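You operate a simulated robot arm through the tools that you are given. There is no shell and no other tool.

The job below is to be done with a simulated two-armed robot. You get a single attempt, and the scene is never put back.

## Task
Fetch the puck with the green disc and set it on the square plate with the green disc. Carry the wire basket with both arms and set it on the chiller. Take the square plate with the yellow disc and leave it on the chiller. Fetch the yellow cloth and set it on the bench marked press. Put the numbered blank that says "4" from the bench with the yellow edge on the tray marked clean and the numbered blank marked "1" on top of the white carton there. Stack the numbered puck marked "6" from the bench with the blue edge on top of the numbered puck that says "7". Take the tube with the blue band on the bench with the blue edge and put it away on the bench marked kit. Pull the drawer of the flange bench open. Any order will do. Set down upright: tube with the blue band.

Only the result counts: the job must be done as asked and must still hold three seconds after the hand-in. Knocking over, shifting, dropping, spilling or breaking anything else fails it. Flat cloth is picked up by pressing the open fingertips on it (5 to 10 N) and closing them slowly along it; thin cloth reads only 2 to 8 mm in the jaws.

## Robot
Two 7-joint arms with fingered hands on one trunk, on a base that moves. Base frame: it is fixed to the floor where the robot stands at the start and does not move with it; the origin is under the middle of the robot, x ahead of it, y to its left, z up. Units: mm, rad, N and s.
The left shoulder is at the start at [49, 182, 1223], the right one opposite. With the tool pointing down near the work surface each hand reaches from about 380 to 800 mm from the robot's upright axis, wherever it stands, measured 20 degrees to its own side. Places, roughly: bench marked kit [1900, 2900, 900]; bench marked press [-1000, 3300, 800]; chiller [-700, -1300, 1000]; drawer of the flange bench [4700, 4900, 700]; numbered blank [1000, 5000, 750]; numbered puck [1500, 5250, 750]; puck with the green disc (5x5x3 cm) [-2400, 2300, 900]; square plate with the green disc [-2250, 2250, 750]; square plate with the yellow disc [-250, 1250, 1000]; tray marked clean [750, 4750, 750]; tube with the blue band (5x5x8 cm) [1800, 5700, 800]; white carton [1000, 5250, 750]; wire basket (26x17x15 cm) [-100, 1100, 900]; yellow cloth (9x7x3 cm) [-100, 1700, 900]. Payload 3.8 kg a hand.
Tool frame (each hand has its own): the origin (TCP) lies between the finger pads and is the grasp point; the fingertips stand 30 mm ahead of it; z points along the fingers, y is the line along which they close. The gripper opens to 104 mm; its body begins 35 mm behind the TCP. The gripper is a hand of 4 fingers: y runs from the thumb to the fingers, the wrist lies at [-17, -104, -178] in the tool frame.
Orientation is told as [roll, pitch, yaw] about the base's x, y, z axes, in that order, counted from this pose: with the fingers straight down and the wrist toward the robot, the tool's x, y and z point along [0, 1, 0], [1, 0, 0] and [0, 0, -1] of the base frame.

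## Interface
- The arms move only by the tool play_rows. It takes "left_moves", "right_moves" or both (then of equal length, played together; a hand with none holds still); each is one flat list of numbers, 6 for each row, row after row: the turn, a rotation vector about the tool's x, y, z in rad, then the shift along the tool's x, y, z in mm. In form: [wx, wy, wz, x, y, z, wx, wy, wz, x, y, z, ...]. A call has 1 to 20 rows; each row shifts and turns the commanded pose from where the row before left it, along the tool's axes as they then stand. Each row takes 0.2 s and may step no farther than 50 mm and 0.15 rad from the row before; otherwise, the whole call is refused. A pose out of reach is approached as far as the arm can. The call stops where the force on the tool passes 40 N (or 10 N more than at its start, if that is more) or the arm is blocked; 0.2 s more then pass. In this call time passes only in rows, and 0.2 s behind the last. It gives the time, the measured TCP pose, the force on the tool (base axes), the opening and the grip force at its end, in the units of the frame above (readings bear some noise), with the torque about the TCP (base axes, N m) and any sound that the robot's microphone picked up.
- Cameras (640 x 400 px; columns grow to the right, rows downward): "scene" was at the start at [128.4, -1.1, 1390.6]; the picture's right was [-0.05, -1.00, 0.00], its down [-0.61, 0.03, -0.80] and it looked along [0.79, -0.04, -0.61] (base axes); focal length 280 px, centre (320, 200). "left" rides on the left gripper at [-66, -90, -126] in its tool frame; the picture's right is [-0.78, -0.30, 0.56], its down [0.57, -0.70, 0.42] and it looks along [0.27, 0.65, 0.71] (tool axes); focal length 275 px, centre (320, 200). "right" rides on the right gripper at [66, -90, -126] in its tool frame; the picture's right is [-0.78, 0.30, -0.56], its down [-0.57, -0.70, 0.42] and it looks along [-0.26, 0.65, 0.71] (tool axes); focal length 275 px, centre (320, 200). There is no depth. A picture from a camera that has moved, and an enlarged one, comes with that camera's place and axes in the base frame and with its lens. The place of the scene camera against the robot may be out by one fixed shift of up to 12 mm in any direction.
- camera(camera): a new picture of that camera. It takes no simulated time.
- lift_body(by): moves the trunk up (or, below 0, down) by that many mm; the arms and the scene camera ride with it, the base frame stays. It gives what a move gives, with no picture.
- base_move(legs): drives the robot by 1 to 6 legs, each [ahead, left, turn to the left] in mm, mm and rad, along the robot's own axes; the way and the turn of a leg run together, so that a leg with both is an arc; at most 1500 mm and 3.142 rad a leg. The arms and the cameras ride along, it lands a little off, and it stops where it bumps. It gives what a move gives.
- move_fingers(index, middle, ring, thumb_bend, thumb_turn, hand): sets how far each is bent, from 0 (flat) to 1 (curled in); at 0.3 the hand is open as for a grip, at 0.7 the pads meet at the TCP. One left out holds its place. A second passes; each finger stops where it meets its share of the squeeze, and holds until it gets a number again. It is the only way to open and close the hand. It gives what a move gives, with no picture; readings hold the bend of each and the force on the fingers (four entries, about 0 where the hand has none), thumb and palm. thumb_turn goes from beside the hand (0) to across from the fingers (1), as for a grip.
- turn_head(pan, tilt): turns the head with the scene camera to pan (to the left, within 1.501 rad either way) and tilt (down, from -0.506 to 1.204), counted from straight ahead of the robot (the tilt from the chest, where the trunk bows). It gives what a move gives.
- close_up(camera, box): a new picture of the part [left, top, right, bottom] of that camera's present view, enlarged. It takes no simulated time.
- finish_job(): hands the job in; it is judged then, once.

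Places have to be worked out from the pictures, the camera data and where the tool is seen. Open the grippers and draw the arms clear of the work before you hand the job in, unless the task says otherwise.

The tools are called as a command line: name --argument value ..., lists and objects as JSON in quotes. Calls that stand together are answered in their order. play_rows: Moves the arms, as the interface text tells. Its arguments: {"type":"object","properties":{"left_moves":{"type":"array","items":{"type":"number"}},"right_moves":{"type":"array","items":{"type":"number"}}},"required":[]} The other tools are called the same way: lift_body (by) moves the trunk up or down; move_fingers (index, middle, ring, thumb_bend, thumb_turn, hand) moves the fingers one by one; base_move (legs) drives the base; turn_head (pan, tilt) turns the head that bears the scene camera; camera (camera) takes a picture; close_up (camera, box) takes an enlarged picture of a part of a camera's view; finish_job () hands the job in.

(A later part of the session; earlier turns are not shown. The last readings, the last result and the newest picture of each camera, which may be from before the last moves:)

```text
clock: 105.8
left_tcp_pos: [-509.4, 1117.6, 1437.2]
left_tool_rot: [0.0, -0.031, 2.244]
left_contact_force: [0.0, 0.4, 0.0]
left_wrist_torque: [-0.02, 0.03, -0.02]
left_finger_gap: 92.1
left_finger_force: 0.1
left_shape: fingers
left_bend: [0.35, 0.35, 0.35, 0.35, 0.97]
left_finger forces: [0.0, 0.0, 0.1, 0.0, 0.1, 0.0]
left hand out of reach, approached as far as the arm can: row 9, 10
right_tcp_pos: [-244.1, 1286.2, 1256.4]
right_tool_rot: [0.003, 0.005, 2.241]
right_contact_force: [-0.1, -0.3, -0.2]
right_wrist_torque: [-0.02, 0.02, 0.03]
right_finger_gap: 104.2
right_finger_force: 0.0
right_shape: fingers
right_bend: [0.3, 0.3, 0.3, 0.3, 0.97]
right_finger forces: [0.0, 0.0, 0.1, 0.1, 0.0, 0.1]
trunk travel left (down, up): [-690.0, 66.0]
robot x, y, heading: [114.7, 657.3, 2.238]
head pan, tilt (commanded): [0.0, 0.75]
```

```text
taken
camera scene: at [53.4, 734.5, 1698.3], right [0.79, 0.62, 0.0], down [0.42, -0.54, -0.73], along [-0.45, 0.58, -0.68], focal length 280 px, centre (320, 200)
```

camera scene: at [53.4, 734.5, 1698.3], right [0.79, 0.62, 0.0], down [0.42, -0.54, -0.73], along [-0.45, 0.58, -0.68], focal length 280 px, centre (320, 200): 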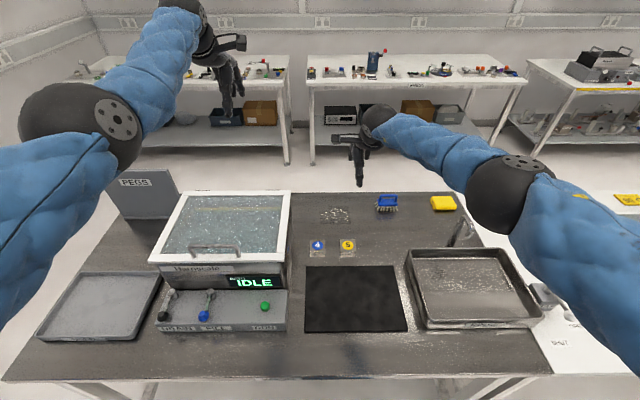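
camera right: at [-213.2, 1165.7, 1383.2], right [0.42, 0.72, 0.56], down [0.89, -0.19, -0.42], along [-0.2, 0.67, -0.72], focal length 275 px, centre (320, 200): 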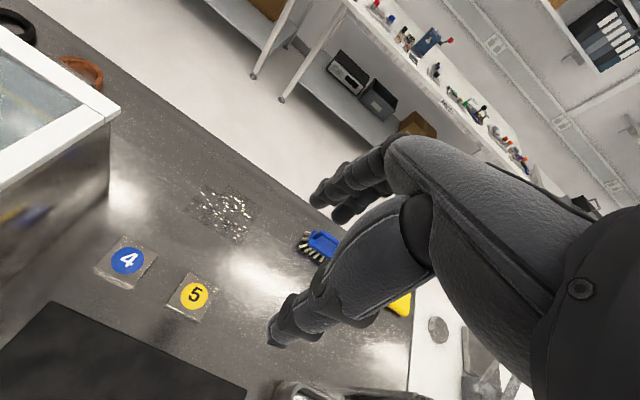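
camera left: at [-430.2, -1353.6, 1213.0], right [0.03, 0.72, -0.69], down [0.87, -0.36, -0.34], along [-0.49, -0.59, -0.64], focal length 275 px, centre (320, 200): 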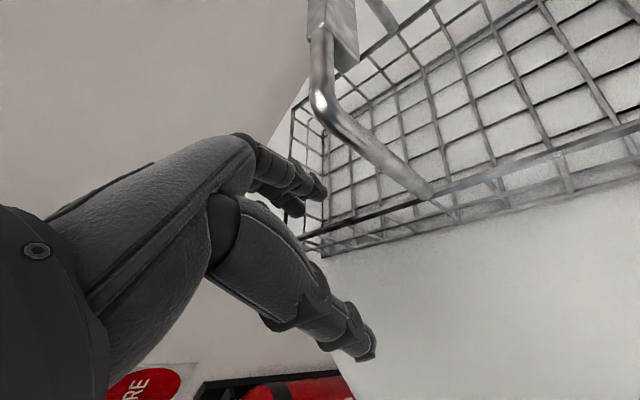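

The elbow is outward again. I bring the left hand back toward the body and check that it keeps this posture.

play_rows --left_moves '[0, 0, 0, 0, -40, 0, 0, 0, 0, 5, -40, 0, 0, 0, 0, 10, -40, 0, 0, 0, 0, 10, -40, 0, 0, 0, 0, 10, -40, 0, 0, 0, 0, 10, -40, 0]'

camera --camera "scene"

```text
clock: 107.2
left_tcp_pos: [-394.8, 899.6, 1432.1]
left_tool_rot: [0.002, -0.03, 2.242]
left_contact_force: [0.2, 0.6, -0.4]
left_wrist_torque: [-0.02, 0.02, 0.02]
left_finger_gap: 92.1
left_finger_force: 0.0
left_shape: fingers
left_bend: [0.35, 0.35, 0.35, 0.35, 0.97]
left_finger forces: [0.1, 0.0, 0.1, 0.1, 0.0, 0.0]
right_tcp_pos: [-242.3, 1286.8, 1255.7]
right_tool_rot: [0.004, 0.003, 2.242]
right_contact_force: [0.2, 0.4, -0.2]
right_wrist_torque: [0.0, 0.01, -0.01]
right_finger_gap: 104.3
right_finger_force: 0.1
right_shape: fingers
right_bend: [0.3, 0.3, 0.3, 0.3, 0.97]
right_finger forces: [0.1, 0.0, 0.1, 0.0, 0.1, 0.0]
trunk travel left (down, up): [-690.0, 66.0]
robot x, y, heading: [115.9, 650.6, 2.231]
head pan, tilt (commanded): [0.0, 0.75]
```

```text
taken
camera scene: at [56.3, 733.8, 1698.5], right [0.79, 0.61, 0.0], down [0.42, -0.54, -0.73], along [-0.45, 0.58, -0.68], focal length 280 px, centre (320, 200)
```

scene: 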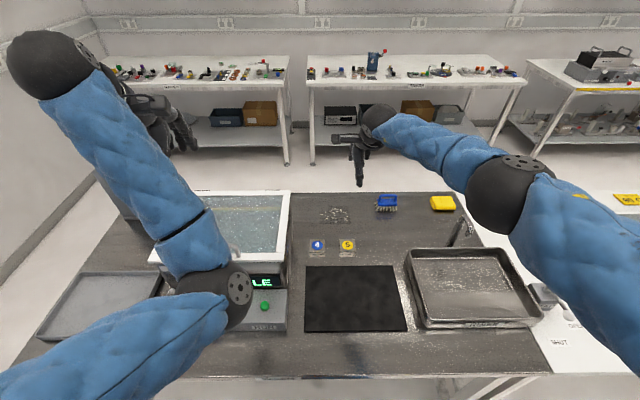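

The elbow drops inward again; I'll leave the left arm parked with its hand out to the left and the elbow high, and use the right arm for the single-hand work.

play_rows --left_moves '[0, 0, 0, 38, -22, -8, 0, 0, 0, 38, -22, -8, 0, 0, 0, 38, -22, -8, 0, 0, 0, 38, -22, -8]'

lift_body --by -240

camera --camera "scene"

camera --camera "right"

```text
clock: 108.2
left_tcp_pos: [-479.3, 743.6, 1449.4]
left_tool_rot: [-0.001, -0.031, 2.241]
left_contact_force: [0.1, -0.1, -0.9]
left_wrist_torque: [0.0, -0.01, 0.03]
left_finger_gap: 92.2
left_finger_force: 0.1
left_shape: fingers
left_bend: [0.35, 0.35, 0.35, 0.35, 0.97]
left_finger forces: [0.1, 0.1, 0.0, 0.0, 0.1, 0.1]
left hand out of reach, approached as far as the arm can: row 1, 2
right_tcp_pos: [-245.2, 1285.7, 1256.2]
right_tool_rot: [0.002, 0.002, 2.243]
right_contact_force: [-0.5, 0.4, 0.5]
right_wrist_torque: [0.04, -0.01, 0.03]
right_finger_gap: 104.1
right_finger_force: 0.1
right_shape: fingers
right_bend: [0.3, 0.3, 0.3, 0.3, 0.97]
right_finger forces: [0.0, 0.0, 0.0, 0.0, 0.0, 0.0]
trunk travel left (down, up): [-690.0, 66.0]
robot x, y, heading: [112.2, 656.6, 2.231]
head pan, tilt (commanded): [0.0, 0.75]
```

```text
clock: 110.7
left_tcp_pos: [-476.9, 743.6, 1211.1]
left_tool_rot: [-0.001, -0.029, 2.242]
left_contact_force: [-0.7, 0.3, -0.4]
left_wrist_torque: [0.05, 0.03, -0.01]
left_finger_gap: 92.1
left_finger_force: 0.1
left_shape: fingers
left_bend: [0.35, 0.35, 0.35, 0.35, 0.97]
left_finger forces: [0.0, 0.0, 0.0, 0.0, 0.0, 0.0]
right_tcp_pos: [-243.6, 1285.8, 1014.9]
right_tool_rot: [0.005, 0.002, 2.24]
right_contact_force: [-0.9, 0.9, -0.6]
right_wrist_torque: [0.02, 0.0, 0.03]
right_finger_gap: 104.0
right_finger_force: 0.2
right_shape: fingers
right_bend: [0.3, 0.3, 0.3, 0.3, 0.97]
right_finger forces: [0.1, 0.0, 0.1, 0.1, 0.0, 0.0]
trunk travel left (down, up): [-450.0, 306.0]
robot x, y, heading: [117.9, 657.2, 2.232]
head pan, tilt (commanded): [0.0, 0.75]
```

```text
taken
camera scene: at [41.4, 747.3, 1457.9], right [0.79, 0.62, 0.0], down [0.42, -0.54, -0.73], along [-0.45, 0.58, -0.68], focal length 280 px, centre (320, 200)
```

scene: 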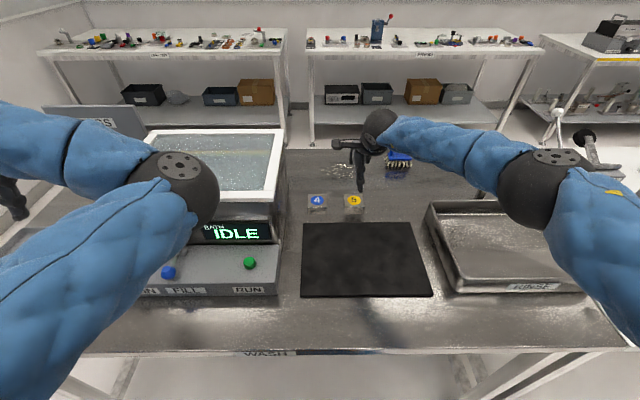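

```text
taken
camera right: at [-240.0, 1174.2, 1139.5], right [0.42, 0.72, 0.55], down [0.88, -0.19, -0.43], along [-0.2, 0.67, -0.72], focal length 275 px, centre (320, 200)
```

right: 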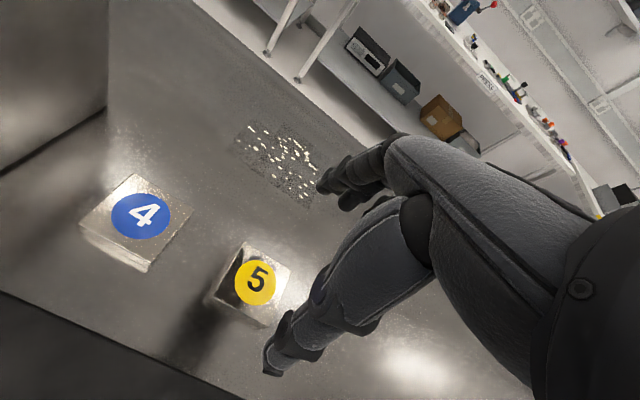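

close_up --camera "right" --box '[180, 220, 320, 350]'

close_up --camera "scene" --box '[290, 130, 420, 230]'

```text
3.08 times, centred on (250, 285) of right
camera zoom: at [-240.0, 1174.2, 1139.5], right [0.42, 0.72, 0.55], down [0.88, -0.19, -0.43], along [-0.2, 0.67, -0.72], focal length 847 px, centre (535, -62)
```

zoom: 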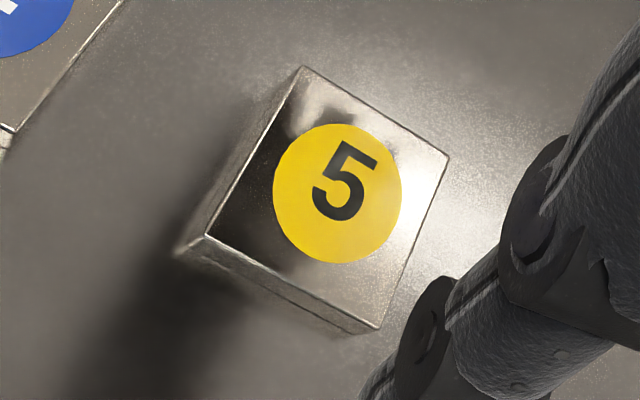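

```text
4.00 times, centred on (355, 180) of scene
camera zoom: at [41.4, 747.3, 1457.9], right [0.79, 0.62, 0.0], down [0.42, -0.54, -0.73], along [-0.45, 0.58, -0.68], focal length 1118 px, centre (180, 280)
```

zoom: 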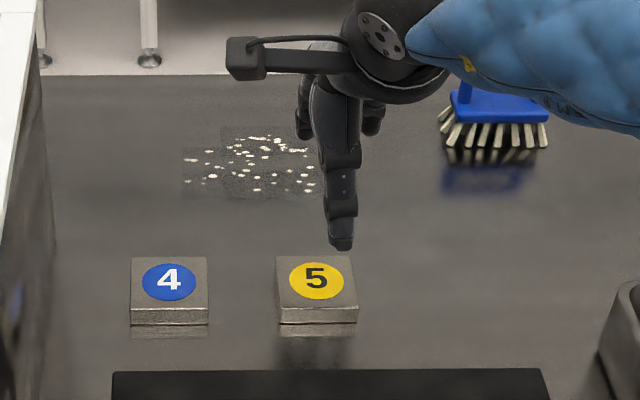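

Plate 5 is 56 mm square, aligned with the hand; its centre is about (-248, 1287). I lower the right hand around it to TCP z≈912.

play_rows --right_moves '[0, 0, 0, 3, 4, 30, 0, 0, 0, 0, 0, 30, 0, 0, 0, 0, 0, 25, 0, 0, 0, 0, 0, 17]'

camera --camera "right"

close_up --camera "scene" --box '[290, 130, 420, 230]'

```text
clock: 111.7
left_tcp_pos: [-479.3, 744.6, 1210.7]
left_tool_rot: [-0.001, -0.03, 2.242]
left_contact_force: [-0.6, -0.6, -0.6]
left_wrist_torque: [0.0, -0.03, 0.0]
left_finger_gap: 91.9
left_finger_force: 0.0
left_shape: fingers
left_bend: [0.35, 0.35, 0.35, 0.35, 0.97]
left_finger forces: [0.0, 0.0, 0.0, 0.0, 0.1, 0.1]
right_tcp_pos: [-241.5, 1281.8, 918.8]
right_tool_rot: [0.005, 0.002, 2.241]
right_contact_force: [0.1, 0.1, -1.0]
right_wrist_torque: [0.05, -0.02, 0.02]
right_finger_gap: 104.3
right_finger_force: 0.1
right_shape: fingers
right_bend: [0.3, 0.3, 0.3, 0.3, 0.97]
right_finger forces: [0.0, 0.0, 0.0, 0.0, 0.0, 0.0]
right hand out of reach, approached as far as the arm can: row 3, 4
trunk travel left (down, up): [-450.0, 306.0]
robot x, y, heading: [116.0, 655.3, 2.236]
head pan, tilt (commanded): [0.0, 0.75]
```

```text
taken
camera right: at [-237.2, 1170.0, 1044.5], right [0.42, 0.72, 0.55], down [0.88, -0.19, -0.43], along [-0.2, 0.67, -0.72], focal length 275 px, centre (320, 200)
```

right: 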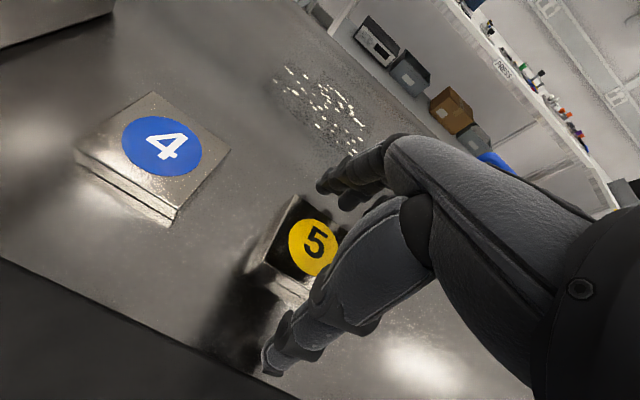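

```text
4.00 times, centred on (355, 180) of scene
camera zoom: at [41.1, 747.6, 1457.7], right [0.79, 0.62, 0.0], down [0.42, -0.54, -0.73], along [-0.45, 0.58, -0.68], focal length 1118 px, centre (180, 280)
```

zoom: 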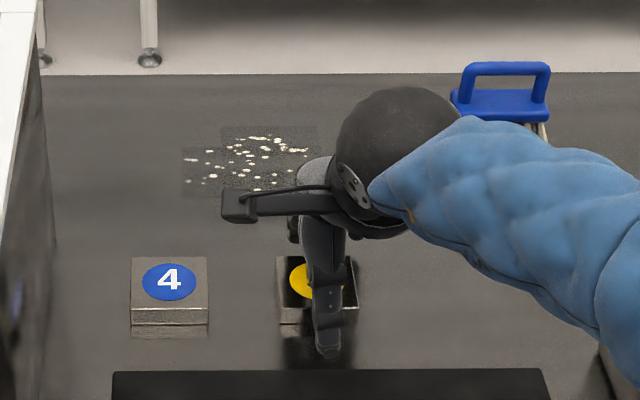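

The arm is slightly out of reach at this trunk height. I raise the hand and lower the trunk by 80 mm instead, which brings the shoulder closer.

play_rows --right_moves '[0, 0, 0, 0, 0, -40, 0, 0, 0, 0, 0, -40]'

lift_body --by -80

camera --camera "right"

```text
clock: 112.3
left_tcp_pos: [-477.4, 744.4, 1212.0]
left_tool_rot: [-0.001, -0.032, 2.243]
left_contact_force: [-0.5, -0.4, 0.0]
left_wrist_torque: [0.02, -0.01, -0.01]
left_finger_gap: 91.9
left_finger_force: 0.0
left_shape: fingers
left_bend: [0.35, 0.35, 0.35, 0.35, 0.97]
left_finger forces: [0.0, 0.0, 0.0, 0.0, 0.1, 0.0]
right_tcp_pos: [-241.3, 1280.3, 997.4]
right_tool_rot: [0.003, 0.0, 2.241]
right_contact_force: [0.4, -0.2, -0.3]
right_wrist_torque: [0.0, -0.01, -0.02]
right_finger_gap: 104.2
right_finger_force: 0.1
right_shape: fingers
right_bend: [0.3, 0.3, 0.3, 0.3, 0.97]
right_finger forces: [0.0, 0.0, 0.0, 0.0, 0.1, 0.0]
trunk travel left (down, up): [-450.0, 306.0]
robot x, y, heading: [116.1, 653.2, 2.231]
head pan, tilt (commanded): [0.0, 0.75]
```

```text
clock: 113.5
left_tcp_pos: [-478.5, 743.3, 1132.1]
left_tool_rot: [-0.001, -0.031, 2.241]
left_contact_force: [0.1, 0.0, -0.2]
left_wrist_torque: [0.0, 0.03, 0.04]
left_finger_gap: 91.9
left_finger_force: 0.1
left_shape: fingers
left_bend: [0.35, 0.35, 0.35, 0.35, 0.97]
left_finger forces: [0.0, 0.0, 0.0, 0.0, 0.1, 0.0]
right_tcp_pos: [-241.0, 1282.5, 919.3]
right_tool_rot: [0.002, 0.0, 2.242]
right_contact_force: [1.1, 1.0, -0.2]
right_wrist_torque: [0.01, 0.0, -0.03]
right_finger_gap: 104.0
right_finger_force: 0.0
right_shape: fingers
right_bend: [0.3, 0.3, 0.3, 0.3, 0.97]
right_finger forces: [0.0, 0.1, 0.0, 0.0, 0.1, 0.0]
trunk travel left (down, up): [-370.0, 386.0]
robot x, y, heading: [113.8, 655.2, 2.233]
head pan, tilt (commanded): [0.0, 0.75]
```

```text
taken
camera right: at [-236.2, 1170.3, 1045.8], right [0.42, 0.72, 0.55], down [0.88, -0.19, -0.43], along [-0.2, 0.67, -0.71], focal length 275 px, centre (320, 200)
```

right: 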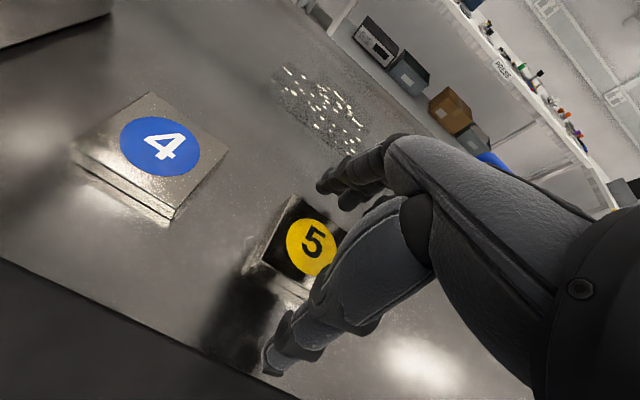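

Now I shift 8 mm forward, 3 mm left and lower to about z 908.

play_rows --right_moves '[0, 0, 0, 3, 8, 0, 0, 0, 0, 0, 0, 6, 0, 0, 0, 0, 0, 5]'

camera --camera "right"

close_up --camera "scene" --box '[290, 130, 420, 230]'

```text
clock: 114.3
left_tcp_pos: [-478.6, 744.2, 1130.9]
left_tool_rot: [0.0, -0.032, 2.243]
left_contact_force: [0.7, -0.4, -0.5]
left_wrist_torque: [0.0, 0.01, 0.0]
left_finger_gap: 91.9
left_finger_force: 0.0
left_shape: fingers
left_bend: [0.35, 0.35, 0.35, 0.35, 0.97]
left_finger forces: [0.0, 0.0, 0.0, 0.0, 0.0, 0.0]
right_tcp_pos: [-247.9, 1286.0, 911.7]
right_tool_rot: [0.004, 0.001, 2.243]
right_contact_force: [1.3, -0.2, 3.9]
right_wrist_torque: [0.28, 0.14, -0.02]
right_finger_gap: 103.8
right_finger_force: 2.0
right_shape: fingers
right_bend: [0.3, 0.3, 0.3, 0.3, 0.97]
right_finger forces: [0.0, 4.4, 0.1, 0.0, 0.0, 0.0]
trunk travel left (down, up): [-370.0, 386.0]
robot x, y, heading: [115.1, 657.5, 2.235]
head pan, tilt (commanded): [0.0, 0.75]
```

```text
taken
camera right: at [-243.5, 1174.2, 1035.3], right [0.42, 0.72, 0.55], down [0.88, -0.19, -0.43], along [-0.2, 0.67, -0.71], focal length 275 px, centre (320, 200)
```

right: 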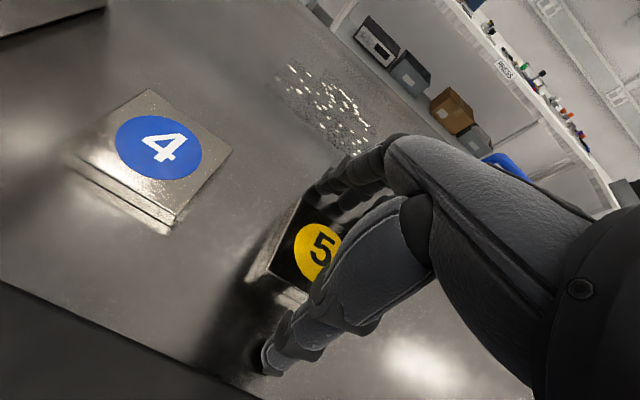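

```text
4.00 times, centred on (355, 180) of scene
camera zoom: at [29.9, 761.8, 1377.3], right [0.79, 0.62, 0.0], down [0.42, -0.54, -0.73], along [-0.45, 0.58, -0.68], focal length 1118 px, centre (180, 280)
```

zoom: 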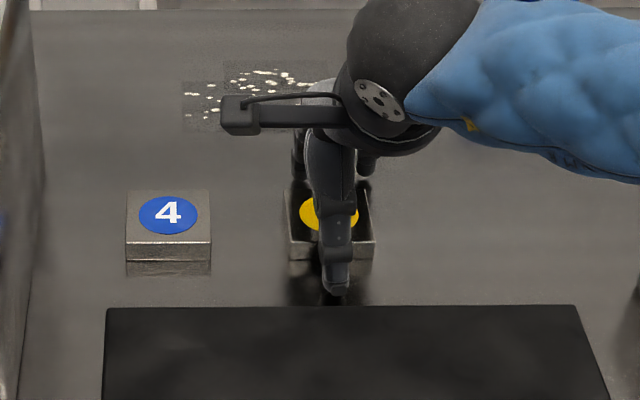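

The middle fingertip touches the bench at z≈912. I raise 4 mm and close the hand on the plate.

play_rows --right_moves '[0, 0, 0, 0, 0, -4]'

move_fingers --hand "right" --index 0.45 --middle 0.45 --ring 0.45 --thumb_bend 0.45

camera --camera "right"

```text
clock: 114.7
left_tcp_pos: [-478.1, 744.4, 1132.1]
left_tool_rot: [-0.001, -0.028, 2.242]
left_contact_force: [-0.1, -0.3, 0.1]
left_wrist_torque: [0.01, 0.01, -0.01]
left_finger_gap: 92.2
left_finger_force: 0.0
left_shape: fingers
left_bend: [0.35, 0.35, 0.35, 0.35, 0.97]
left_finger forces: [0.0, 0.0, 0.0, 0.0, 0.0, 0.0]
right_tcp_pos: [-247.8, 1287.0, 910.7]
right_tool_rot: [0.005, 0.003, 2.242]
right_contact_force: [0.2, -0.2, -0.6]
right_wrist_torque: [0.02, -0.03, -0.03]
right_finger_gap: 104.2
right_finger_force: 0.1
right_shape: fingers
right_bend: [0.3, 0.3, 0.3, 0.3, 0.97]
right_finger forces: [0.0, 0.0, 0.1, 0.0, 0.0, 0.0]
trunk travel left (down, up): [-370.0, 386.0]
robot x, y, heading: [115.9, 655.4, 2.235]
head pan, tilt (commanded): [0.0, 0.75]
```

```text
clock: 115.7
left_tcp_pos: [-477.2, 742.6, 1130.8]
left_tool_rot: [0.0, -0.033, 2.243]
left_contact_force: [0.0, -1.3, -0.7]
left_wrist_torque: [-0.01, 0.01, -0.02]
left_finger_gap: 91.8
left_finger_force: 0.0
left_shape: fingers
left_bend: [0.35, 0.35, 0.35, 0.35, 0.97]
left_finger forces: [0.0, 0.0, 0.1, 0.0, 0.0, 0.0]
right_tcp_pos: [-248.3, 1286.9, 914.7]
right_tool_rot: [0.003, -0.003, 2.244]
right_contact_force: [-1.8, 1.0, 11.4]
right_wrist_torque: [0.55, 0.31, 0.07]
right_finger_gap: 67.4
right_finger_force: 5.6
right_shape: fingers
right_bend: [0.45, 0.42, 0.45, 0.45, 0.97]
right_finger forces: [0.0, 11.7, 0.1, 0.1, 0.0, 0.1]
trunk travel left (down, up): [-370.0, 386.0]
robot x, y, heading: [116.0, 652.0, 2.232]
head pan, tilt (commanded): [0.0, 0.75]
```

```text
taken
camera right: at [-243.6, 1174.0, 1039.1], right [0.42, 0.72, 0.55], down [0.88, -0.19, -0.43], along [-0.2, 0.67, -0.71], focal length 275 px, centre (320, 200)
```

right: 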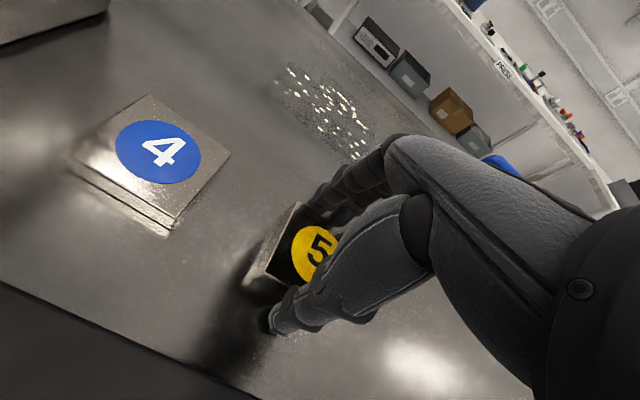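

The middle fingertip presses the bench as it swings down; I raise 6 mm and continue closing.

play_rows --right_moves '[0, 0, 0, 0, 0, -6]'

move_fingers --hand "right" --index 0.52 --middle 0.52 --ring 0.52 --thumb_bend 0.52

camera --camera "right"

```text
clock: 116.1
left_tcp_pos: [-477.8, 743.2, 1131.2]
left_tool_rot: [0.0, -0.03, 2.245]
left_contact_force: [-0.4, -0.5, -0.2]
left_wrist_torque: [-0.01, -0.01, 0.02]
left_finger_gap: 92.0
left_finger_force: 0.1
left_shape: fingers
left_bend: [0.35, 0.35, 0.35, 0.35, 0.97]
left_finger forces: [0.1, 0.0, 0.0, 0.0, 0.0, 0.0]
right_tcp_pos: [-246.7, 1284.9, 915.8]
right_tool_rot: [0.003, 0.008, 2.242]
right_contact_force: [0.0, 0.3, 1.1]
right_wrist_torque: [0.05, 0.07, 0.01]
right_finger_gap: 67.2
right_finger_force: 0.7
right_shape: fingers
right_bend: [0.45, 0.44, 0.45, 0.45, 0.97]
right_finger forces: [0.1, 1.1, 0.1, 0.0, 0.1, 0.0]
trunk travel left (down, up): [-370.0, 386.0]
robot x, y, heading: [116.2, 656.1, 2.237]
head pan, tilt (commanded): [0.0, 0.75]
```

```text
clock: 117.1
left_tcp_pos: [-477.8, 743.8, 1131.2]
left_tool_rot: [0.0, -0.03, 2.243]
left_contact_force: [-0.7, -1.0, -0.5]
left_wrist_torque: [-0.02, 0.02, -0.01]
left_finger_gap: 92.2
left_finger_force: 0.1
left_shape: fingers
left_bend: [0.35, 0.35, 0.35, 0.35, 0.97]
left_finger forces: [0.1, 0.0, 0.0, 0.1, 0.1, 0.1]
right_tcp_pos: [-248.5, 1286.2, 916.7]
right_tool_rot: [0.003, 0.005, 2.241]
right_contact_force: [1.1, 0.0, -1.6]
right_wrist_torque: [0.0, 0.03, -0.02]
right_finger_gap: 56.4
right_finger_force: 4.2
right_shape: fingers
right_bend: [0.5, 0.5, 0.51, 0.49, 0.97]
right_finger forces: [1.6, 1.3, 1.0, 0.0, 3.8, 0.0]
trunk travel left (down, up): [-370.0, 386.0]
robot x, y, heading: [112.8, 653.3, 2.234]
head pan, tilt (commanded): [0.0, 0.75]
```

```text
taken
camera right: at [-244.0, 1174.2, 1042.4], right [0.42, 0.72, 0.55], down [0.88, -0.19, -0.42], along [-0.2, 0.67, -0.72], focal length 275 px, centre (320, 200)
```

right: 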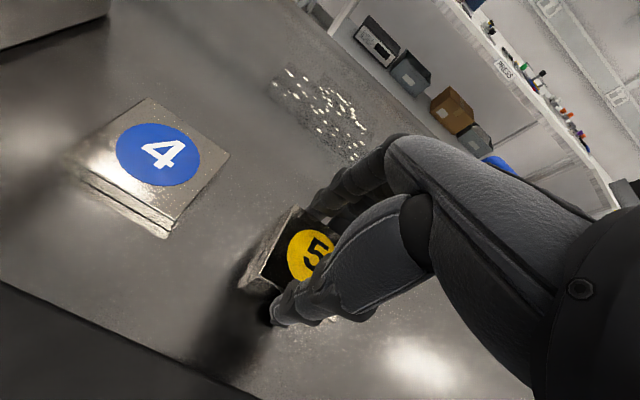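

The plate is between the pads (gap 56.4 mm). I squeeze harder and test-lift.

move_fingers --hand "right" --index 0.7 --middle 0.7 --ring 0.7 --thumb_bend 0.7

play_rows --right_moves '[0, 0, 0, 0, 0, -10, 0, 0, 0, 0, 0, -20, 0, 0, 0, 0, 0, -20]'

camera --camera "right"

camera --camera "scene"

```text
clock: 118.1
left_tcp_pos: [-477.7, 744.3, 1130.4]
left_tool_rot: [-0.002, -0.03, 2.242]
left_contact_force: [0.2, 0.5, -0.3]
left_wrist_torque: [0.01, -0.01, 0.03]
left_finger_gap: 92.2
left_finger_force: 0.1
left_shape: fingers
left_bend: [0.35, 0.35, 0.35, 0.35, 0.97]
left_finger forces: [0.0, 0.0, 0.1, 0.0, 0.1, 0.1]
right_tcp_pos: [-247.9, 1285.9, 916.9]
right_tool_rot: [0.004, 0.001, 2.242]
right_contact_force: [0.4, 0.1, 0.0]
right_wrist_torque: [0.05, 0.07, 0.02]
right_finger_gap: 54.9
right_finger_force: 21.1
right_shape: fingers
right_bend: [0.59, 0.62, 0.63, 0.45, 0.93]
right_finger forces: [7.5, 8.0, 5.5, 0.1, 20.7, 0.0]
trunk travel left (down, up): [-370.0, 386.0]
robot x, y, heading: [118.6, 653.2, 2.233]
head pan, tilt (commanded): [0.0, 0.75]
```

```text
clock: 118.9
left_tcp_pos: [-478.6, 744.8, 1130.1]
left_tool_rot: [0.0, -0.029, 2.242]
left_contact_force: [-0.2, -0.3, 1.1]
left_wrist_torque: [-0.01, -0.04, 0.02]
left_finger_gap: 92.2
left_finger_force: 0.0
left_shape: fingers
left_bend: [0.35, 0.35, 0.35, 0.35, 0.97]
left_finger forces: [0.1, 0.0, 0.0, 0.0, 0.0, 0.1]
right_tcp_pos: [-247.6, 1286.5, 965.7]
right_tool_rot: [0.005, 0.002, 2.243]
right_contact_force: [-0.5, -0.9, -3.9]
right_wrist_torque: [0.03, 0.07, -0.02]
right_finger_gap: 54.8
right_finger_force: 20.9
right_shape: fingers
right_bend: [0.59, 0.62, 0.63, 0.45, 0.93]
right_finger forces: [7.6, 7.9, 5.6, 0.0, 20.7, 0.0]
trunk travel left (down, up): [-370.0, 386.0]
robot x, y, heading: [116.9, 657.4, 2.233]
head pan, tilt (commanded): [0.0, 0.75]
```

```text
taken
camera right: at [-243.2, 1175.8, 1092.5], right [0.42, 0.72, 0.55], down [0.88, -0.2, -0.42], along [-0.2, 0.67, -0.72], focal length 275 px, centre (320, 200)
```

right: 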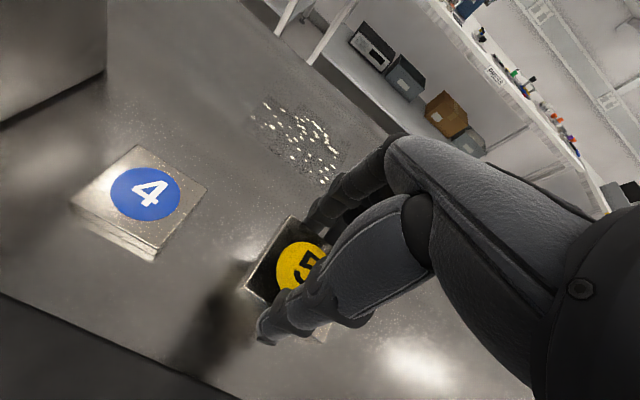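

```text
taken
camera scene: at [29.2, 762.9, 1377.1], right [0.79, 0.62, 0.0], down [0.42, -0.54, -0.73], along [-0.45, 0.58, -0.68], focal length 280 px, centre (320, 200)
```

scene: 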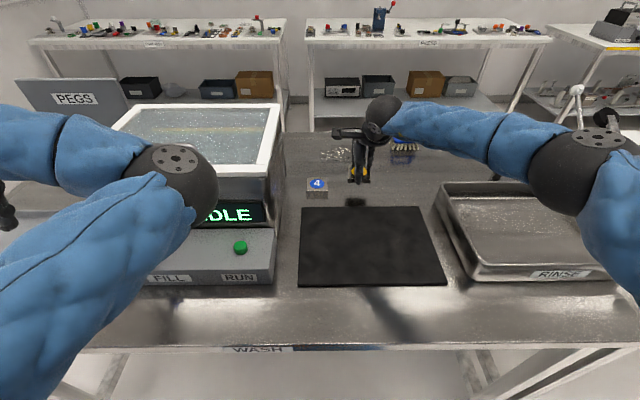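

The plate is lifted (about 4 N). I raise the trunk, back off from the bench, and pull the right hand in closer.

lift_body --by 240

base_move --legs '[[-450, 0, 0]]'

play_rows --right_moves '[0, 0, 0, -10, -45, 0, 0, 0, 0, -10, -45, 0, 0, 0, 0, -10, -45, 0, 0, 0, 0, -10, -45, 0]'

camera --camera "scene"

```text
clock: 121.4
left_tcp_pos: [-478.2, 743.6, 1369.9]
left_tool_rot: [-0.001, -0.028, 2.242]
left_contact_force: [-0.3, -0.4, 0.7]
left_wrist_torque: [0.01, -0.01, 0.02]
left_finger_gap: 92.0
left_finger_force: 0.1
left_shape: fingers
left_bend: [0.35, 0.35, 0.35, 0.35, 0.97]
left_finger forces: [0.1, 0.0, 0.0, 0.1, 0.0, 0.2]
right_tcp_pos: [-247.8, 1287.1, 1206.6]
right_tool_rot: [0.004, 0.004, 2.243]
right_contact_force: [0.5, 0.4, -3.3]
right_wrist_torque: [0.03, 0.05, -0.02]
right_finger_gap: 54.7
right_finger_force: 21.0
right_shape: fingers
right_bend: [0.59, 0.62, 0.63, 0.45, 0.93]
right_finger forces: [7.5, 7.9, 5.5, 0.0, 20.8, 0.0]
trunk travel left (down, up): [-610.0, 146.0]
robot x, y, heading: [115.7, 658.1, 2.237]
head pan, tilt (commanded): [0.0, 0.75]
```

```text
clock: 124.1
left_tcp_pos: [-204.3, 394.7, 1371.7]
left_tool_rot: [-0.001, -0.03, 2.234]
left_contact_force: [-0.4, 0.3, -0.5]
left_wrist_torque: [-0.02, -0.01, -0.01]
left_finger_gap: 91.8
left_finger_force: 0.0
left_shape: fingers
left_bend: [0.35, 0.35, 0.35, 0.35, 0.97]
left_finger forces: [0.0, 0.0, 0.0, 0.1, 0.1, 0.0]
right_tcp_pos: [31.1, 935.9, 1209.1]
right_tool_rot: [0.004, 0.002, 2.235]
right_contact_force: [0.2, 0.4, -5.3]
right_wrist_torque: [0.04, 0.03, -0.01]
right_finger_gap: 55.1
right_finger_force: 21.0
right_shape: fingers
right_bend: [0.59, 0.62, 0.63, 0.45, 0.93]
right_finger forces: [7.6, 7.9, 5.5, 0.0, 20.8, 0.1]
trunk travel left (down, up): [-610.0, 146.0]
robot x, y, heading: [387.2, 305.0, 2.227]
head pan, tilt (commanded): [0.0, 0.75]
```

```text
clock: 125.1
left_tcp_pos: [-201.9, 395.5, 1372.3]
left_tool_rot: [0.0, -0.032, 2.234]
left_contact_force: [-0.4, 0.3, 0.1]
left_wrist_torque: [0.0, 0.01, -0.02]
left_finger_gap: 92.2
left_finger_force: 0.0
left_shape: fingers
left_bend: [0.35, 0.35, 0.35, 0.35, 0.97]
left_finger forces: [0.1, 0.0, 0.1, 0.1, 0.0, 0.0]
right_tcp_pos: [177.9, 820.0, 1210.3]
right_tool_rot: [0.006, -0.002, 2.234]
right_contact_force: [0.3, -0.2, -3.0]
right_wrist_torque: [0.05, 0.04, -0.01]
right_finger_gap: 54.7
right_finger_force: 20.0
right_shape: fingers
right_bend: [0.6, 0.63, 0.64, 0.45, 0.93]
right_finger forces: [7.7, 7.5, 5.2, 0.1, 20.3, 0.1]
trunk travel left (down, up): [-610.0, 146.0]
robot x, y, heading: [388.1, 298.5, 2.219]
head pan, tilt (commanded): [0.0, 0.75]
```

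```text
taken
camera scene: at [328.2, 381.3, 1618.4], right [0.79, 0.61, 0.0], down [0.41, -0.54, -0.73], along [-0.45, 0.58, -0.68], focal length 280 px, centre (320, 200)
```

scene: 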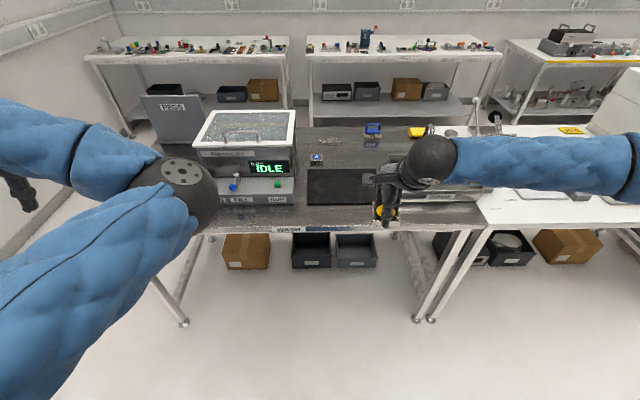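

Right hand is at a comfortable (540, -151) in the robot frame with the plate. I turn toward the chiller and drive to a staging pose.

base_move --legs '[[0, 0, 1.207], [453, 1273, 0]]'

turn_head --pan -0.1 --tilt 0.8

camera --camera "scene"

```text
clock: 135.0
left_tcp_pos: [8.3, -1597.4, 1371.3]
left_tool_rot: [0.0, -0.029, -2.862]
left_contact_force: [0.3, -1.0, -0.2]
left_wrist_torque: [0.02, 0.02, -0.03]
left_finger_gap: 92.3
left_finger_force: 0.2
left_shape: fingers
left_bend: [0.35, 0.35, 0.35, 0.35, 0.97]
left_finger forces: [0.0, 0.0, 0.0, 0.1, 0.0, 0.0]
right_tcp_pos: [-243.4, -1087.7, 1209.9]
right_tool_rot: [0.002, 0.004, -2.861]
right_contact_force: [-0.7, 0.0, -4.1]
right_wrist_torque: [0.01, 0.09, 0.0]
right_finger_gap: 54.4
right_finger_force: 19.7
right_shape: fingers
right_bend: [0.6, 0.63, 0.64, 0.45, 0.93]
right_finger forces: [7.5, 7.1, 5.1, 0.0, 19.3, 0.0]
trunk travel left (down, up): [-610.0, 146.0]
robot x, y, heading: [316.2, -1082.3, -2.871]
head pan, tilt (commanded): [0.0, 0.75]
```

```text
clock: 135.7
left_tcp_pos: [8.2, -1599.0, 1370.7]
left_tool_rot: [0.0, -0.029, -2.863]
left_contact_force: [-0.1, 0.3, 0.0]
left_wrist_torque: [-0.01, 0.01, 0.03]
left_finger_gap: 91.9
left_finger_force: 0.1
left_shape: fingers
left_bend: [0.35, 0.35, 0.35, 0.35, 0.97]
left_finger forces: [0.0, 0.1, 0.0, 0.0, 0.0, 0.0]
right_tcp_pos: [-243.6, -1087.9, 1209.4]
right_tool_rot: [0.002, 0.003, -2.861]
right_contact_force: [0.1, 0.0, -4.4]
right_wrist_torque: [0.0, 0.03, -0.01]
right_finger_gap: 54.3
right_finger_force: 19.6
right_shape: fingers
right_bend: [0.6, 0.63, 0.64, 0.45, 0.93]
right_finger forces: [7.5, 7.1, 5.0, 0.1, 19.2, 0.1]
trunk travel left (down, up): [-610.0, 146.0]
robot x, y, heading: [315.9, -1085.3, -2.878]
head pan, tilt (commanded): [-0.099, 0.799]
```

```text
taken
camera scene: at [218.8, -1097.4, 1614.3], right [-0.17, 0.99, 0.0], down [0.71, 0.12, -0.7], along [-0.69, -0.12, -0.72], focal length 280 px, centre (320, 200)
```

scene: 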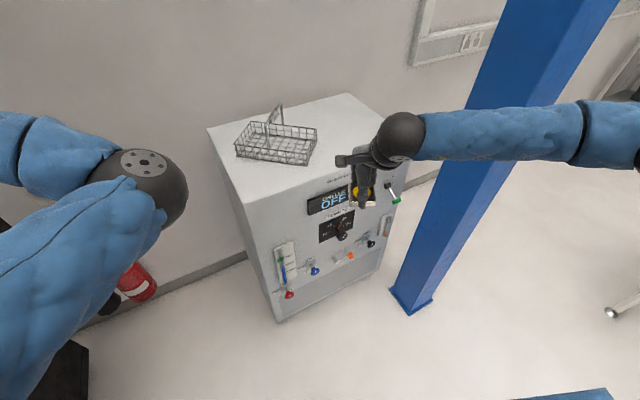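

The right elbow would pass close to the column, so I turn further right (heading ≈ -3.1), which swings the elbow away from it. Then I extend the right hand to fwd 680, lateral -100.

base_move --legs '[[0, 151, 0], [0, 0, -0.235]]'

play_rows --right_moves '[0, 0, 0, 12, 35, 0, 0, 0, 0, 13, 35, 0, 0, 0, 0, 13, 35, 0, 0, 0, 0, 13, 35, 0]'

turn_head --pan -0.2 --tilt 0.8

camera --camera "scene"

```text
clock: 137.9
left_tcp_pos: [-62.6, -1658.6, 1371.2]
left_tool_rot: [0.001, -0.028, -3.096]
left_contact_force: [0.3, -0.4, -0.1]
left_wrist_torque: [0.0, 0.01, -0.02]
left_finger_gap: 92.1
left_finger_force: 0.0
left_shape: fingers
left_bend: [0.35, 0.35, 0.35, 0.35, 0.97]
left_finger forces: [0.0, 0.0, 0.0, 0.1, 0.0, 0.0]
right_tcp_pos: [-187.2, -1104.1, 1209.1]
right_tool_rot: [0.002, 0.003, -3.097]
right_contact_force: [0.3, 1.4, -5.3]
right_wrist_torque: [0.0, 0.09, -0.02]
right_finger_gap: 54.4
right_finger_force: 19.2
right_shape: fingers
right_bend: [0.6, 0.63, 0.64, 0.45, 0.93]
right_finger forces: [7.6, 7.1, 5.0, 0.1, 19.2, 0.1]
trunk travel left (down, up): [-610.0, 146.0]
robot x, y, heading: [360.3, -1228.2, -3.108]
head pan, tilt (commanded): [-0.099, 0.799]
```

```text
clock: 138.9
left_tcp_pos: [-64.4, -1661.8, 1370.0]
left_tool_rot: [-0.002, -0.028, -3.097]
left_contact_force: [-0.6, -0.4, 0.6]
left_wrist_torque: [0.01, -0.03, -0.03]
left_finger_gap: 92.1
left_finger_force: 0.0
left_shape: fingers
left_bend: [0.35, 0.35, 0.35, 0.35, 0.97]
left_finger forces: [0.0, 0.0, 0.0, 0.1, 0.0, 0.0]
right_tcp_pos: [-326.2, -1161.0, 1206.8]
right_tool_rot: [0.001, 0.005, -3.096]
right_contact_force: [0.3, 0.0, -4.6]
right_wrist_torque: [-0.02, 0.04, -0.01]
right_finger_gap: 54.3
right_finger_force: 19.5
right_shape: fingers
right_bend: [0.6, 0.63, 0.64, 0.45, 0.93]
right_finger forces: [7.7, 6.9, 4.9, 0.0, 19.0, 0.0]
trunk travel left (down, up): [-610.0, 146.0]
robot x, y, heading: [359.4, -1228.4, -3.107]
head pan, tilt (commanded): [-0.099, 0.799]
```

```text
clock: 139.5
left_tcp_pos: [-62.2, -1657.9, 1372.0]
left_tool_rot: [0.0, -0.03, -3.096]
left_contact_force: [-0.1, -0.4, -0.7]
left_wrist_torque: [0.02, 0.01, 0.03]
left_finger_gap: 92.4
left_finger_force: 0.1
left_shape: fingers
left_bend: [0.35, 0.35, 0.35, 0.35, 0.97]
left_finger forces: [0.0, 0.0, 0.0, 0.0, 0.1, 0.1]
right_tcp_pos: [-325.4, -1158.6, 1208.5]
right_tool_rot: [0.004, 0.004, -3.098]
right_contact_force: [0.1, 0.5, -3.2]
right_wrist_torque: [0.0, 0.04, 0.0]
right_finger_gap: 54.2
right_finger_force: 19.1
right_shape: fingers
right_bend: [0.6, 0.63, 0.64, 0.45, 0.93]
right_finger forces: [7.6, 7.0, 5.0, 0.0, 19.2, 0.1]
trunk travel left (down, up): [-610.0, 146.0]
robot x, y, heading: [357.5, -1231.7, -3.103]
head pan, tilt (commanded): [-0.201, 0.799]
```

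```text
taken
camera scene: at [259.2, -1213.5, 1614.3], right [0.16, 0.99, 0.0], down [0.71, -0.12, -0.7], along [-0.69, 0.11, -0.72], focal length 280 px, centre (320, 200)
```

scene: 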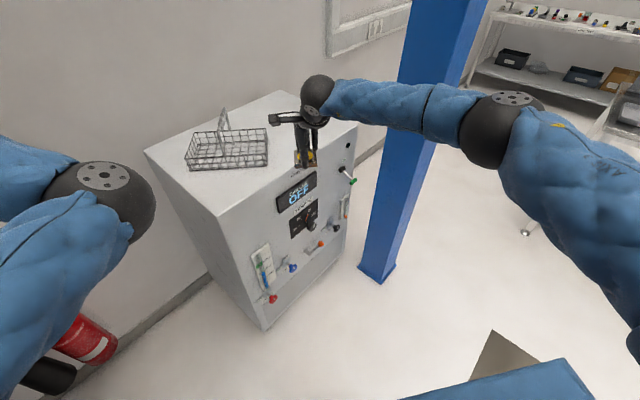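

Clearance to the column is now more than 100 mm. I drive 300 mm forward to place the plate over the chiller's right part.

base_move --legs '[[300, 4, 0]]'

camera --camera "scene"

camera --camera "right"

```text
clock: 141.6
left_tcp_pos: [-363.1, -1674.4, 1370.6]
left_tool_rot: [-0.001, -0.029, -3.096]
left_contact_force: [0.2, 0.7, 0.3]
left_wrist_torque: [0.04, -0.02, -0.01]
left_finger_gap: 92.1
left_finger_force: 0.1
left_shape: fingers
left_bend: [0.35, 0.35, 0.35, 0.35, 0.97]
left_finger forces: [0.0, 0.0, 0.0, 0.0, 0.1, 0.1]
right_tcp_pos: [-627.0, -1175.2, 1208.8]
right_tool_rot: [0.003, 0.002, -3.097]
right_contact_force: [0.6, -0.5, -4.1]
right_wrist_torque: [0.01, 0.02, -0.01]
right_finger_gap: 54.5
right_finger_force: 19.6
right_shape: fingers
right_bend: [0.6, 0.63, 0.64, 0.45, 0.93]
right_finger forces: [7.7, 6.9, 4.8, 0.1, 19.2, 0.0]
trunk travel left (down, up): [-610.0, 146.0]
robot x, y, heading: [56.4, -1242.9, -3.108]
head pan, tilt (commanded): [-0.201, 0.799]
```

```text
taken
camera scene: at [-41.7, -1228.8, 1614.3], right [0.16, 0.99, 0.0], down [0.71, -0.12, -0.7], along [-0.69, 0.11, -0.72], focal length 280 px, centre (320, 200)
```

scene: 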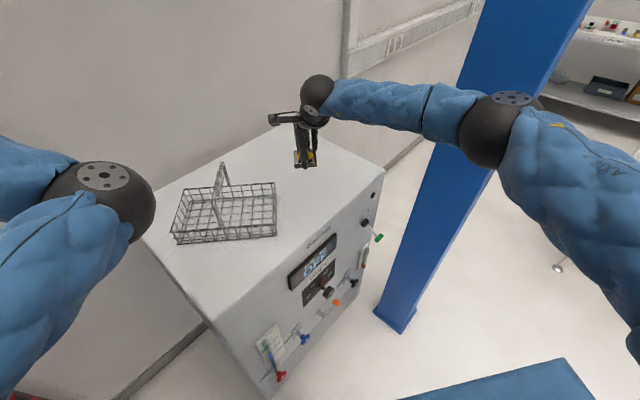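

```text
taken
camera right: at [-534.1, -1236.5, 1333.9], right [-0.33, 0.76, 0.55], down [0.68, 0.6, -0.42], along [-0.66, 0.23, -0.72], focal length 275 px, centre (320, 200)
```

right: 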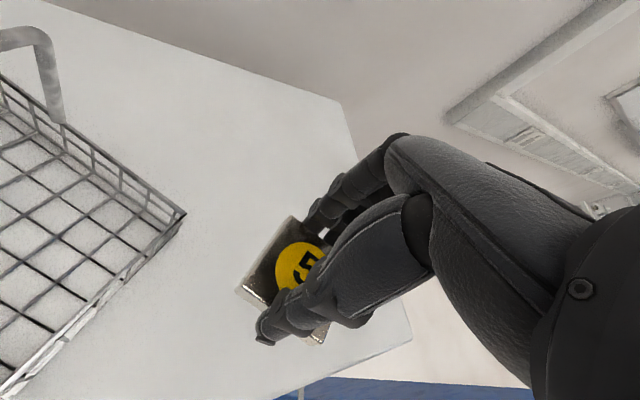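

The plate is above the free right part of the chiller top. I lower the trunk 120 mm, then finish with slow arm steps.

lift_body --by -120

play_rows --right_moves '[0, 0, 0, 0, 0, 10, 0, 0, 0, 0, 0, 8, 0, 0, 0, 0, 0, 6]'

camera --camera "right"

```text
clock: 143.1
left_tcp_pos: [-362.1, -1675.6, 1252.2]
left_tool_rot: [0.0, -0.029, -3.096]
left_contact_force: [-0.6, 0.4, 0.5]
left_wrist_torque: [-0.04, 0.02, -0.06]
left_finger_gap: 92.2
left_finger_force: 0.1
left_shape: fingers
left_bend: [0.35, 0.35, 0.35, 0.35, 0.97]
left_finger forces: [0.0, 0.1, 0.0, 0.0, 0.0, 0.1]
right_tcp_pos: [-626.1, -1174.5, 1089.4]
right_tool_rot: [0.004, 0.001, -3.096]
right_contact_force: [1.1, 0.7, -3.6]
right_wrist_torque: [0.01, 0.08, -0.01]
right_finger_gap: 54.2
right_finger_force: 19.6
right_shape: fingers
right_bend: [0.6, 0.63, 0.64, 0.45, 0.93]
right_finger forces: [7.6, 6.9, 4.9, 0.0, 19.1, 0.1]
trunk travel left (down, up): [-490.0, 266.0]
robot x, y, heading: [59.8, -1246.8, -3.103]
head pan, tilt (commanded): [-0.201, 0.799]
```

```text
clock: 143.9
left_tcp_pos: [-362.9, -1674.6, 1250.7]
left_tool_rot: [0.0, -0.03, -3.096]
left_contact_force: [0.4, -0.2, 0.5]
left_wrist_torque: [0.03, 0.0, -0.01]
left_finger_gap: 91.9
left_finger_force: 0.1
left_shape: fingers
left_bend: [0.35, 0.35, 0.35, 0.35, 0.97]
left_finger forces: [0.0, 0.0, 0.0, 0.1, 0.0, 0.1]
right_tcp_pos: [-628.8, -1175.5, 1064.6]
right_tool_rot: [0.004, 0.004, -3.097]
right_contact_force: [-0.5, 1.2, -3.3]
right_wrist_torque: [0.02, 0.1, -0.01]
right_finger_gap: 54.3
right_finger_force: 19.4
right_shape: fingers
right_bend: [0.6, 0.63, 0.64, 0.45, 0.93]
right_finger forces: [7.7, 7.0, 4.9, 0.1, 19.2, 0.0]
trunk travel left (down, up): [-490.0, 266.0]
robot x, y, heading: [60.6, -1243.3, -3.103]
head pan, tilt (commanded): [-0.201, 0.799]
```

```text
taken
camera right: at [-535.4, -1236.9, 1189.8], right [-0.33, 0.76, 0.55], down [0.68, 0.6, -0.42], along [-0.66, 0.23, -0.72], focal length 275 px, centre (320, 200)
```

right: 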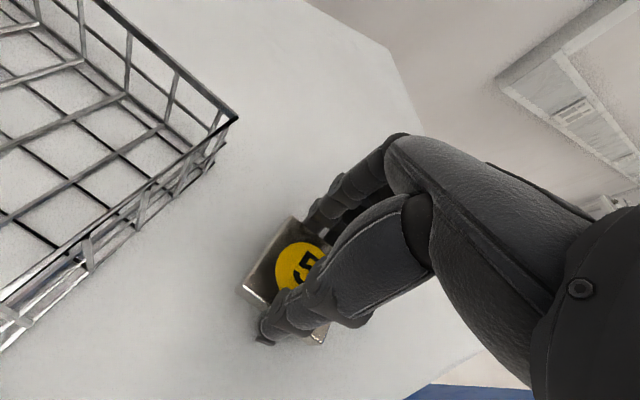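

Still about a centimetre above the top. I continue down in 3 mm steps until contact.

play_rows --right_moves '[0, 0, 0, 0, 0, 4, 0, 0, 0, 0, 0, 3, 0, 0, 0, 0, 0, 3]'

```text
clock: 144.7
left_tcp_pos: [-362.0, -1673.9, 1251.0]
left_tool_rot: [0.0, -0.031, -3.096]
left_contact_force: [0.0, 0.3, 0.6]
left_wrist_torque: [-0.01, 0.0, -0.01]
left_finger_gap: 92.0
left_finger_force: 0.1
left_shape: fingers
left_bend: [0.35, 0.35, 0.35, 0.35, 0.97]
left_finger forces: [0.0, 0.0, 0.1, 0.0, 0.0, 0.1]
right_tcp_pos: [-627.0, -1174.6, 1055.2]
right_tool_rot: [0.005, 0.0, -3.097]
right_contact_force: [-0.9, 1.5, 4.1]
right_wrist_torque: [-0.11, -0.21, 0.04]
right_finger_gap: 54.3
right_finger_force: 21.1
right_shape: fingers
right_bend: [0.6, 0.63, 0.64, 0.45, 0.93]
right_finger forces: [8.7, 7.0, 5.0, 0.0, 20.6, 0.1]
trunk travel left (down, up): [-490.0, 266.0]
robot x, y, heading: [58.8, -1243.6, -3.107]
head pan, tilt (commanded): [-0.201, 0.799]
```

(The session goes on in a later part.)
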